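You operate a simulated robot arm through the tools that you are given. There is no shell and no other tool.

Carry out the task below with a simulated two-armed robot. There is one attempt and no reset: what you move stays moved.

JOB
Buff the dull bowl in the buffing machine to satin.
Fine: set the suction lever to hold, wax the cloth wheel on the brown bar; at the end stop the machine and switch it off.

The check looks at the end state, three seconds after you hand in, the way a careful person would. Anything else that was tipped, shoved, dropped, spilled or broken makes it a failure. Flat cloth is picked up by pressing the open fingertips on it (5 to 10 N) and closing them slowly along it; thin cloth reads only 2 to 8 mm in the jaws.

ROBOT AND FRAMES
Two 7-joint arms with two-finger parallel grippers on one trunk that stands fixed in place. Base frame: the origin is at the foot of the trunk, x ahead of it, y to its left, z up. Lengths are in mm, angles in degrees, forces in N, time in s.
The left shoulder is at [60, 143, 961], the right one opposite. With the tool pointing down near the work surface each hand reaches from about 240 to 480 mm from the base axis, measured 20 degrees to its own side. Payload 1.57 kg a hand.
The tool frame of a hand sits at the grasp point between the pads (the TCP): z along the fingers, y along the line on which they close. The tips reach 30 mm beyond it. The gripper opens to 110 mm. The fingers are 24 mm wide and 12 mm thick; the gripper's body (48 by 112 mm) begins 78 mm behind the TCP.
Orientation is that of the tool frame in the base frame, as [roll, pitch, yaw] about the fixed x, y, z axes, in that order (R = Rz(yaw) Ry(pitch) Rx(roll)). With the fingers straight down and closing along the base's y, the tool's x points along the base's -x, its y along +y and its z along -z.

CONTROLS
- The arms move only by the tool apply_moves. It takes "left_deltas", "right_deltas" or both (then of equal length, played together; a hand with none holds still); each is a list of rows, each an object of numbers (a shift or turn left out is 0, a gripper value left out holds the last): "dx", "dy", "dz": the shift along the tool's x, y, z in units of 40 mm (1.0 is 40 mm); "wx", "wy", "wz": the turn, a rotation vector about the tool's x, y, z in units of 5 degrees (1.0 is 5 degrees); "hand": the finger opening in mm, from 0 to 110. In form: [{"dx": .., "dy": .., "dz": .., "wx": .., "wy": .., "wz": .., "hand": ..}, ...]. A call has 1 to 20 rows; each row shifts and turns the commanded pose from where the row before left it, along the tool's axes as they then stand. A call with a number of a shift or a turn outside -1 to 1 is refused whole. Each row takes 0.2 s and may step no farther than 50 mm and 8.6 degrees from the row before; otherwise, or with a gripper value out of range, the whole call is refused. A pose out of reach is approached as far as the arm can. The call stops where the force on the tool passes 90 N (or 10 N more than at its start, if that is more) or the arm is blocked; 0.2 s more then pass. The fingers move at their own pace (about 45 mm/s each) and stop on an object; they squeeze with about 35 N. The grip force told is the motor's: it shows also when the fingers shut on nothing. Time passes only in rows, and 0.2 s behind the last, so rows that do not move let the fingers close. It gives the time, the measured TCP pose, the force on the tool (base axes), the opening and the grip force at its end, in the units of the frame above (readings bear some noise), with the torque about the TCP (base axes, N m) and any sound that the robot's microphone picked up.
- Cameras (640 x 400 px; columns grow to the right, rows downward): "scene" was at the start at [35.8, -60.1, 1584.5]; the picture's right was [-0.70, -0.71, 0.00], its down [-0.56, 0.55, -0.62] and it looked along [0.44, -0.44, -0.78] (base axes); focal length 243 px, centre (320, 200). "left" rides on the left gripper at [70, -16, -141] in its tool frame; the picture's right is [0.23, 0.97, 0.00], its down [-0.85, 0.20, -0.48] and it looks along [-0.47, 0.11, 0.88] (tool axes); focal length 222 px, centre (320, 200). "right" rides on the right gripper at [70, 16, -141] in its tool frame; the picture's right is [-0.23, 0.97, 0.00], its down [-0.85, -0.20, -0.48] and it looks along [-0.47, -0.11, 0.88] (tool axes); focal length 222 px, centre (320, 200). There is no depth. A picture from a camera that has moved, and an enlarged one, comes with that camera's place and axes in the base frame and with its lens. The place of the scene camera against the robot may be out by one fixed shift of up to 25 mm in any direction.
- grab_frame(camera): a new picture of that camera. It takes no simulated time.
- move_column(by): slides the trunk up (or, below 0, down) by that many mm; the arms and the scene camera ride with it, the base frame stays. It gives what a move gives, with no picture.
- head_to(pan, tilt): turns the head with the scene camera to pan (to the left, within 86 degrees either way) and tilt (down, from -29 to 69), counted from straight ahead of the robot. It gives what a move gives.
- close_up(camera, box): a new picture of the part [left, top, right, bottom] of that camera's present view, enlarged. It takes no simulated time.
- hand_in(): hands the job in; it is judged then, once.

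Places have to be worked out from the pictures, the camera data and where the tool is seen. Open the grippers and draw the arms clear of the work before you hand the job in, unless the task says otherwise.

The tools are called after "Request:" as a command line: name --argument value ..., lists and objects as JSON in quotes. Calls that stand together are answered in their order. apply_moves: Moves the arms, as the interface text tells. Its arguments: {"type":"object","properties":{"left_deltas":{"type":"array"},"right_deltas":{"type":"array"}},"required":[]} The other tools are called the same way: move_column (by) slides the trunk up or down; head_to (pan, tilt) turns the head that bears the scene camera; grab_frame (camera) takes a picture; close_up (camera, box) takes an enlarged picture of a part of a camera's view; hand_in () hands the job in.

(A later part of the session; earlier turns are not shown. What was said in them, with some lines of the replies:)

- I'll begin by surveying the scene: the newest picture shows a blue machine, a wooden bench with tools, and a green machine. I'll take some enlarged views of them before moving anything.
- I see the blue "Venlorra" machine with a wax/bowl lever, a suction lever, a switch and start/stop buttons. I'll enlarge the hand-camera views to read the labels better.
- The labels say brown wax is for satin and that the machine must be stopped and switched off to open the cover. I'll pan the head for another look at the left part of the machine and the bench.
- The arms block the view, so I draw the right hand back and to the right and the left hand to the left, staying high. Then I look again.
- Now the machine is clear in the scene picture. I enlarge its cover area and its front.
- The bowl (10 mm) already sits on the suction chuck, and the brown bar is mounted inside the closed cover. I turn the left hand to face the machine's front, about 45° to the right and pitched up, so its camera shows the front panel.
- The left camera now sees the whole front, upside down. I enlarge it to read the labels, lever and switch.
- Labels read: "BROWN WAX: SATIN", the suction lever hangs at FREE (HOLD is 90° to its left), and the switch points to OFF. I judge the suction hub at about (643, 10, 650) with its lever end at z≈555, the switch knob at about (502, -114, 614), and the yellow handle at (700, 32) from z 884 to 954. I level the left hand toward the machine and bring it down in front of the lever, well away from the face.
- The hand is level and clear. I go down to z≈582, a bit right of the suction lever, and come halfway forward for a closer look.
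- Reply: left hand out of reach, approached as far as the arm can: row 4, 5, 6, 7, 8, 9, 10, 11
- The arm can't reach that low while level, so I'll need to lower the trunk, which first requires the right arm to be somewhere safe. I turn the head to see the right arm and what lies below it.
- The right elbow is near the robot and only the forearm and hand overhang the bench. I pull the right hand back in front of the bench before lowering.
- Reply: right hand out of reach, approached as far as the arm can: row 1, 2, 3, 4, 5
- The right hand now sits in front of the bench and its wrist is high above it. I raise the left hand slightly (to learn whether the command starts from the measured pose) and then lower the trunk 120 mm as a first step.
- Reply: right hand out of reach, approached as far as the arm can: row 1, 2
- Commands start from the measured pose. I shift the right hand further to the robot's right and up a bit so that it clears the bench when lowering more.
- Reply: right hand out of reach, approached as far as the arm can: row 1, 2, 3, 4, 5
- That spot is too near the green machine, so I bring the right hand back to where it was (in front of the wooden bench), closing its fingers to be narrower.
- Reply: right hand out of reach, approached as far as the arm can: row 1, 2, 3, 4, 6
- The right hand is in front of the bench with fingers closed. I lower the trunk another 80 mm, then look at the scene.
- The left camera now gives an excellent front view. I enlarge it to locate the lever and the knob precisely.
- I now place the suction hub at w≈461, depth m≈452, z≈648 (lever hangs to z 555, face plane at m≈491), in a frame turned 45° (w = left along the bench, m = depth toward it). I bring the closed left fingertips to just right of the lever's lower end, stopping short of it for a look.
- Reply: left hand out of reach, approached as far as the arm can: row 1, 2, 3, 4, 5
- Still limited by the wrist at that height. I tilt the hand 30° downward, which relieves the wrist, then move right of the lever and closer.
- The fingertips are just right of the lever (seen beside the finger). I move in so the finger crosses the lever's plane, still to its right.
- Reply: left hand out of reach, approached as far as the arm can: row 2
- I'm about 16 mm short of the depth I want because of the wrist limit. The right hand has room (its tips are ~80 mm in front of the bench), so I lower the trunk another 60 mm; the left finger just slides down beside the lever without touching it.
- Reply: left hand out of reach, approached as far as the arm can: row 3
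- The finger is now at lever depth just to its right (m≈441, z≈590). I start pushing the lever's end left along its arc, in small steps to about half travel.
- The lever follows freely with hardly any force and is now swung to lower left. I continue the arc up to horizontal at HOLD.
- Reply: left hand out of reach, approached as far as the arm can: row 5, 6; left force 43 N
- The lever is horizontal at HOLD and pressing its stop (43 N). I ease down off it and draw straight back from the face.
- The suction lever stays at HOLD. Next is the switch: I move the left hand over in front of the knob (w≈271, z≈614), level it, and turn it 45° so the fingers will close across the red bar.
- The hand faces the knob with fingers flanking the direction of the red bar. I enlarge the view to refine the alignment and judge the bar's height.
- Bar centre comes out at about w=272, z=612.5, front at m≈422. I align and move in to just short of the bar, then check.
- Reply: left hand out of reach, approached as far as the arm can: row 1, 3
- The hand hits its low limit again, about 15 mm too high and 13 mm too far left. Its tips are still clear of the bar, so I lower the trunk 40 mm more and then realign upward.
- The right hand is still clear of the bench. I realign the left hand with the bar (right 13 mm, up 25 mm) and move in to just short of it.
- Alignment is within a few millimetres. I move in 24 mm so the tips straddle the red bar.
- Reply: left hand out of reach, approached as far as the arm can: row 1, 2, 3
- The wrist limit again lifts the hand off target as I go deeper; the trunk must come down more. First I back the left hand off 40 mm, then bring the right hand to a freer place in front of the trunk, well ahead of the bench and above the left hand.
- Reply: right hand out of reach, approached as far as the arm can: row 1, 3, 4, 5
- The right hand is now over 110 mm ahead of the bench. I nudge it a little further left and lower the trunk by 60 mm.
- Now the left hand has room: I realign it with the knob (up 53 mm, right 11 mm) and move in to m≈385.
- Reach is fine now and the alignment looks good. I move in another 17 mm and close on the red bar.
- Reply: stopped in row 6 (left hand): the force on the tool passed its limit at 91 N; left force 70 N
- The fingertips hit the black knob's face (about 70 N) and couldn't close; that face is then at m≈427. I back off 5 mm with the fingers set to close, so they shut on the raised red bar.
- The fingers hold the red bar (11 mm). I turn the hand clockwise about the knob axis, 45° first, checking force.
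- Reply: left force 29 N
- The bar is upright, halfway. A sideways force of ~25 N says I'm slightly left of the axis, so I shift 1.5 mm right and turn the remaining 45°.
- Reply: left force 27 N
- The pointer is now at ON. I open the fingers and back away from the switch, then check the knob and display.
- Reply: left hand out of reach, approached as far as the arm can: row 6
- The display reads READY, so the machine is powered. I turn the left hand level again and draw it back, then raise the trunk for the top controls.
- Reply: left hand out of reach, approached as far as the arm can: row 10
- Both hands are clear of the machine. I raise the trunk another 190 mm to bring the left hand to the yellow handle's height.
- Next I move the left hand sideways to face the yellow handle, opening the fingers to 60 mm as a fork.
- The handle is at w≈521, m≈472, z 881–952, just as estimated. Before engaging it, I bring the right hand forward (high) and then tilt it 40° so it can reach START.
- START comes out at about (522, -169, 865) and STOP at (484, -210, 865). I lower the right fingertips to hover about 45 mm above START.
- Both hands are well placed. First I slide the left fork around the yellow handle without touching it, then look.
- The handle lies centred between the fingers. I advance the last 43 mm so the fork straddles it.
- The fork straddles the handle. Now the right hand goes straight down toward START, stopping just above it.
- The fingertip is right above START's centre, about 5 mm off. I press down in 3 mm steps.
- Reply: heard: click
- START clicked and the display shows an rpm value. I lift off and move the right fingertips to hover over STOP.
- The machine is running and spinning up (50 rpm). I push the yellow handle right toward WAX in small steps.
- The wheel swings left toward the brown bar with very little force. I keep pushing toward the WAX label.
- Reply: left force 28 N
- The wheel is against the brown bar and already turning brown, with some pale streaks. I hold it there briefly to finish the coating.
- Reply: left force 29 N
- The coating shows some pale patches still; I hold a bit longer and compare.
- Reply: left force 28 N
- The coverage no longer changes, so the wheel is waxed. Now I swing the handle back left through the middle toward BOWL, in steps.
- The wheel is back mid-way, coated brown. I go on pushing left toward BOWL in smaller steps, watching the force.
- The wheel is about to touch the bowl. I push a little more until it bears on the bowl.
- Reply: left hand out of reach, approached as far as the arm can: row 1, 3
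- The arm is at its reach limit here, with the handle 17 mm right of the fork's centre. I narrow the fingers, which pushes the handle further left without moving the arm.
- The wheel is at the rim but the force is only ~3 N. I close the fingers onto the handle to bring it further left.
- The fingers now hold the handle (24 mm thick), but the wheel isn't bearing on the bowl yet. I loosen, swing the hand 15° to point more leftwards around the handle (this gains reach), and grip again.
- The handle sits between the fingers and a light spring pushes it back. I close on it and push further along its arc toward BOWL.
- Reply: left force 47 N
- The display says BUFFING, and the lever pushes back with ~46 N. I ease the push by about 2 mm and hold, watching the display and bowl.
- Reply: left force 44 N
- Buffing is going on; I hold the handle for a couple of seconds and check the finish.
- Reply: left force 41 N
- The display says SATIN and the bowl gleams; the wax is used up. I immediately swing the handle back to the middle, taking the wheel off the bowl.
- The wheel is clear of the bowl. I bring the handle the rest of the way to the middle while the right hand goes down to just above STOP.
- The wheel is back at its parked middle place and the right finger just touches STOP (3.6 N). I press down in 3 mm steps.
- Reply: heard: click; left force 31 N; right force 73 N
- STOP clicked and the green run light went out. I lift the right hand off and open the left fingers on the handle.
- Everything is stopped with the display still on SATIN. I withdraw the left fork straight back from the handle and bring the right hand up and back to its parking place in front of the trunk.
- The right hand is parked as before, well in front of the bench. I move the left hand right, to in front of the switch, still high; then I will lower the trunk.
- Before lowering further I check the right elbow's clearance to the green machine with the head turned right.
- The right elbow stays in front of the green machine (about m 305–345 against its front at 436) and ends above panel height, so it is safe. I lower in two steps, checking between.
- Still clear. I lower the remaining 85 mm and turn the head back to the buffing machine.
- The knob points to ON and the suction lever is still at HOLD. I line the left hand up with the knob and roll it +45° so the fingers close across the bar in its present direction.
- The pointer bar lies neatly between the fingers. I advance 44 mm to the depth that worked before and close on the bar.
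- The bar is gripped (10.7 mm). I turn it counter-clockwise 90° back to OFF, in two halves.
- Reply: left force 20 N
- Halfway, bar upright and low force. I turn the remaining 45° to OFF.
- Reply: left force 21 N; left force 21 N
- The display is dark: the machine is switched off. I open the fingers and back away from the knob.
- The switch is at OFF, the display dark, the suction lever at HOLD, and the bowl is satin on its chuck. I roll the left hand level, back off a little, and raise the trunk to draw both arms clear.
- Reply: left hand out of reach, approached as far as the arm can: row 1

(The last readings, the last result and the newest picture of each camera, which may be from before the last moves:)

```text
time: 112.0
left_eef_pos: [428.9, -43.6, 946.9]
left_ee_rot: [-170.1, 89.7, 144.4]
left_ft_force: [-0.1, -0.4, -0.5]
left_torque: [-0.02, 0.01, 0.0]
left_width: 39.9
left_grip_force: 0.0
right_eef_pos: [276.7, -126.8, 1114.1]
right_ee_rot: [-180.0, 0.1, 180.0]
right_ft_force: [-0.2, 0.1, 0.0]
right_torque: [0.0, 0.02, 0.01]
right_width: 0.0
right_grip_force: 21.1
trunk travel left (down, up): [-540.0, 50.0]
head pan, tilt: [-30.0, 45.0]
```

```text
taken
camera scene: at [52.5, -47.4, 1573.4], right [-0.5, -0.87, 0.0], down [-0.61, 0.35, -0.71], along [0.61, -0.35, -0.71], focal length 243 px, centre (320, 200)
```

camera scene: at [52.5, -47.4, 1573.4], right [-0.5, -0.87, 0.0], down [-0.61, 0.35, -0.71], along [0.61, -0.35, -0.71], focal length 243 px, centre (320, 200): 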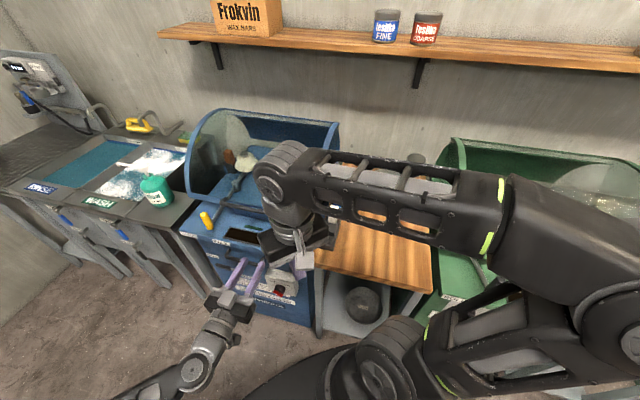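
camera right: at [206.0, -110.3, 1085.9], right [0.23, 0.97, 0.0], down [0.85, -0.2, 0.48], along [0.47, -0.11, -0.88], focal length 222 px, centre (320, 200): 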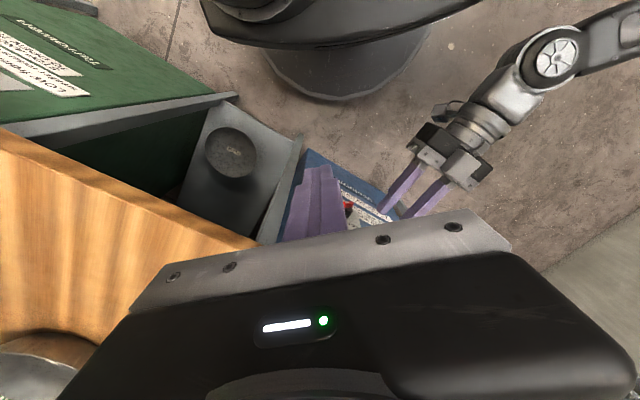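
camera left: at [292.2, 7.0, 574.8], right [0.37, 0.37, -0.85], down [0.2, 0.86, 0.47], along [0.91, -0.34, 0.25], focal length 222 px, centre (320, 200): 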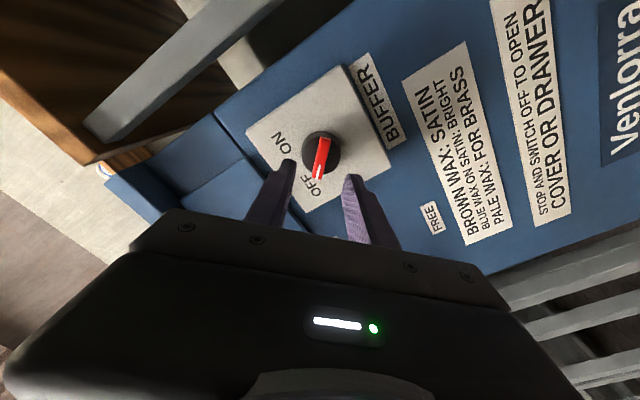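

Both arms are up and clear of the machine. I move the left hand away to the left and back, open both grippers, and look over the result.

Request:
apply_moves --left_deltas '[{"dy": 0.8, "dz": -0.4}, {"dy": 0.8, "dz": -0.4}, {"dy": 0.8, "dz": -0.4}, {"dy": 0.8, "dz": -0.4}, {"dy": 0.8, "dz": -0.4}, {"hand": 110}, {}, {}, {}]' --right_deltas '[{"dz": -0.2}, {}, {}, {}, {}, {"hand": 110}, {}, {}, {}]'

Request:
grab_frame --camera "scene"

Request:
grab_frame --camera "left"

Request:
close_up --camera "scene" --box '[170, 90, 350, 300]'

```text
time: 114.0
left_eef_pos: [487.6, 125.1, 948.6]
left_ee_rot: [-168.8, 89.8, 145.5]
left_ft_force: [-0.8, -0.4, 0.3]
left_torque: [-0.01, -0.02, 0.0]
left_width: 110.0
left_grip_force: 0.1
right_eef_pos: [276.0, -125.6, 1120.4]
right_ee_rot: [-180.0, 0.1, 179.9]
right_ft_force: [0.3, -1.0, 0.5]
right_torque: [-0.01, -0.03, 0.01]
right_width: 85.8
right_grip_force: 0.2
right hand out of reach, approached as far as the arm can: row 1
trunk travel left (down, up): [-540.0, 50.0]
head pan, tilt: [-30.0, 45.0]
```

```text
taken
camera scene: at [52.5, -47.4, 1573.4], right [-0.5, -0.87, 0.0], down [-0.61, 0.35, -0.71], along [0.61, -0.35, -0.71], focal length 243 px, centre (320, 200)
```

scene: 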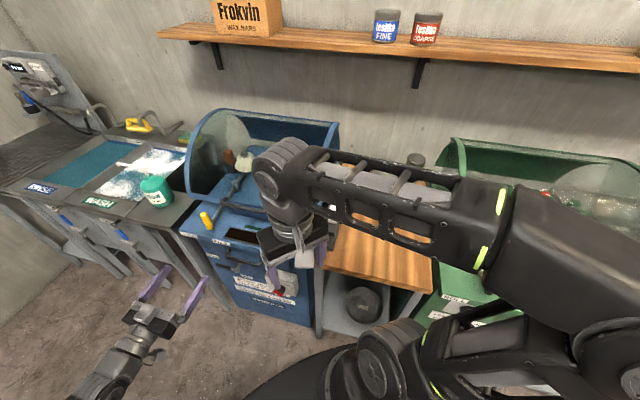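

```text
taken
camera left: at [376.7, 216.1, 879.0], right [0.69, 0.68, -0.23], down [-0.19, 0.48, 0.86], along [0.69, -0.55, 0.46], focal length 222 px, centre (320, 200)
```

left: 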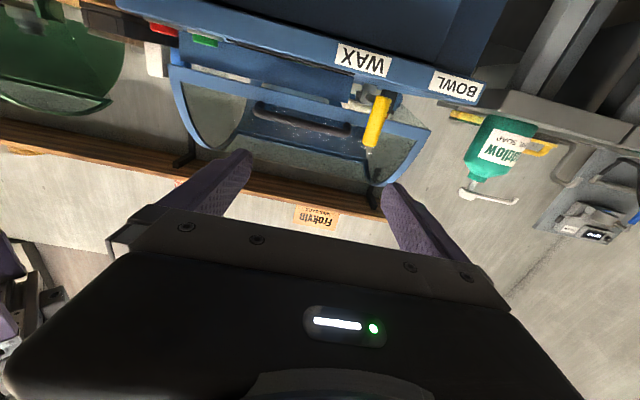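

```text
1.90 times, centred on (260, 195) of scene
camera zoom: at [52.5, -47.4, 1573.4], right [-0.5, -0.87, 0.0], down [-0.61, 0.35, -0.71], along [0.61, -0.35, -0.71], focal length 464 px, centre (434, 210)
```

zoom: 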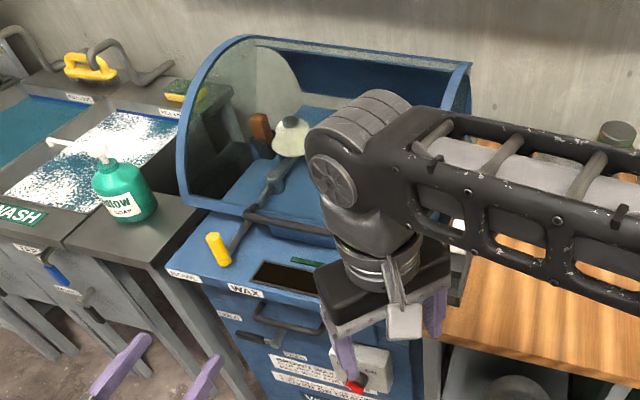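

The machine is off and everything stands in place. I swing the right hand off to the right so it no longer overhangs the view, and take a last look at the bowl.

Request:
apply_moves --right_deltas '[{"dx": -0.1, "dy": -0.9, "hand": 110}, {"dx": -0.1, "dy": -0.9}, {"dx": -0.1, "dy": -0.9}, {"dx": -0.1, "dy": -0.9}, {"dx": -0.1, "dy": -0.9}, {}]'

Request:
grab_frame --camera "scene"

Request:
close_up --camera "scene" --box '[170, 90, 370, 215]'

Request:
close_up --camera "scene" --box '[170, 190, 370, 325]'

```text
time: 115.4
left_eef_pos: [486.7, 126.0, 948.6]
left_ee_rot: [-168.1, 89.8, 146.2]
left_ft_force: [-0.2, -0.4, -0.6]
left_torque: [0.02, 0.01, 0.02]
left_width: 110.1
left_grip_force: 0.1
right_eef_pos: [295.4, -307.3, 1119.8]
right_ee_rot: [180.0, 0.1, 180.0]
right_ft_force: [-0.3, 0.4, -0.9]
right_torque: [0.02, -0.01, 0.02]
right_width: 110.0
right_grip_force: 0.0
trunk travel left (down, up): [-540.0, 50.0]
head pan, tilt: [-30.0, 45.0]
```

```text
taken
camera scene: at [52.4, -47.1, 1573.4], right [-0.5, -0.87, 0.0], down [-0.61, 0.35, -0.71], along [0.61, -0.35, -0.71], focal length 243 px, centre (320, 200)
```

scene: 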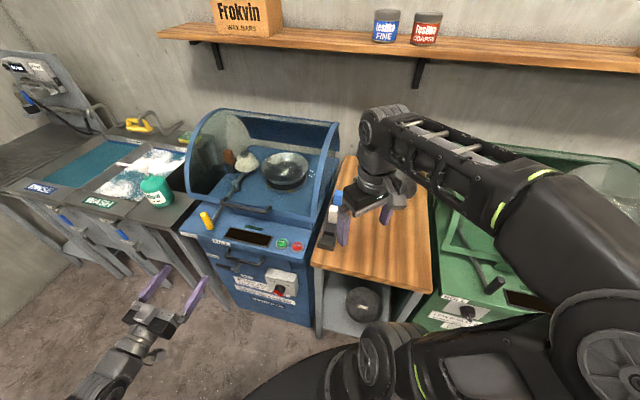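

```text
3.20 times, centred on (270, 152) of scene
camera zoom: at [52.4, -47.1, 1573.4], right [-0.5, -0.87, 0.0], down [-0.61, 0.35, -0.71], along [0.61, -0.35, -0.71], focal length 779 px, centre (480, 352)
```

zoom: 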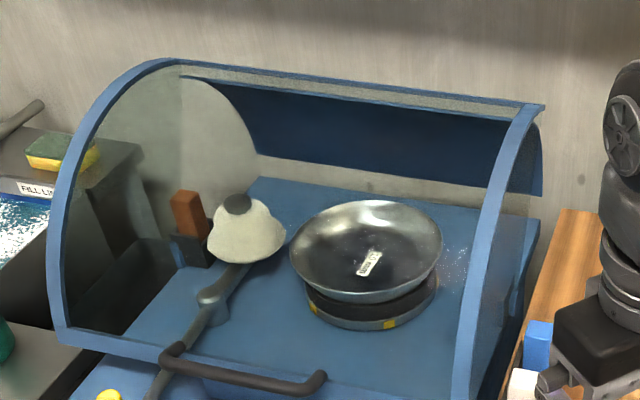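

```text
2.96 times, centred on (270, 258) of scene
camera zoom: at [52.4, -47.1, 1573.4], right [-0.5, -0.87, 0.0], down [-0.61, 0.35, -0.71], along [0.61, -0.35, -0.71], focal length 721 px, centre (468, 30)
```

zoom: 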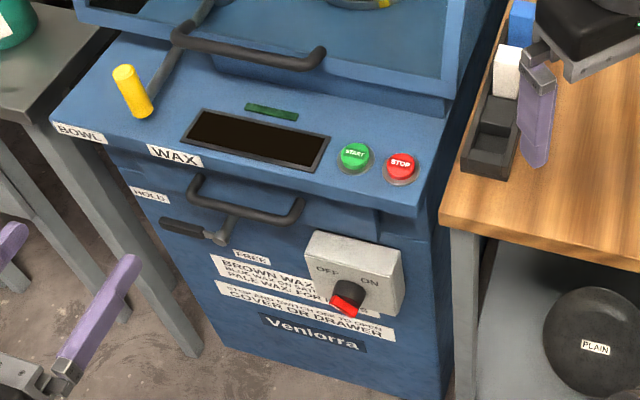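

The bowl is satin, the machine is stopped and switched off, the suction lever is at HOLD, nothing else was disturbed, and both hands are open and clear. I hand in the job.

Request:
hand_in

```text
The job is handed in.
```

The bowl is buffed to satin: the machine's display read SATIN, and the bowl came out bright.

- **Suction:** I set the suction lever to HOLD at the start, and it is still there.
- **Waxing:** I waxed the cloth wheel on the brown bar until the coating stopped changing. A few pale patches stayed, and the buffing used the wax up.
- **Shutdown:** I moved the wheel off the bowl to its middle position, pressed STOP (the run light went out), and turned the switch to OFF. The display is dark.

The satin bowl is still on its chuck under the closed cover. In the last pictures nothing else had been tipped or moved. Both grippers are open and clear of the work.
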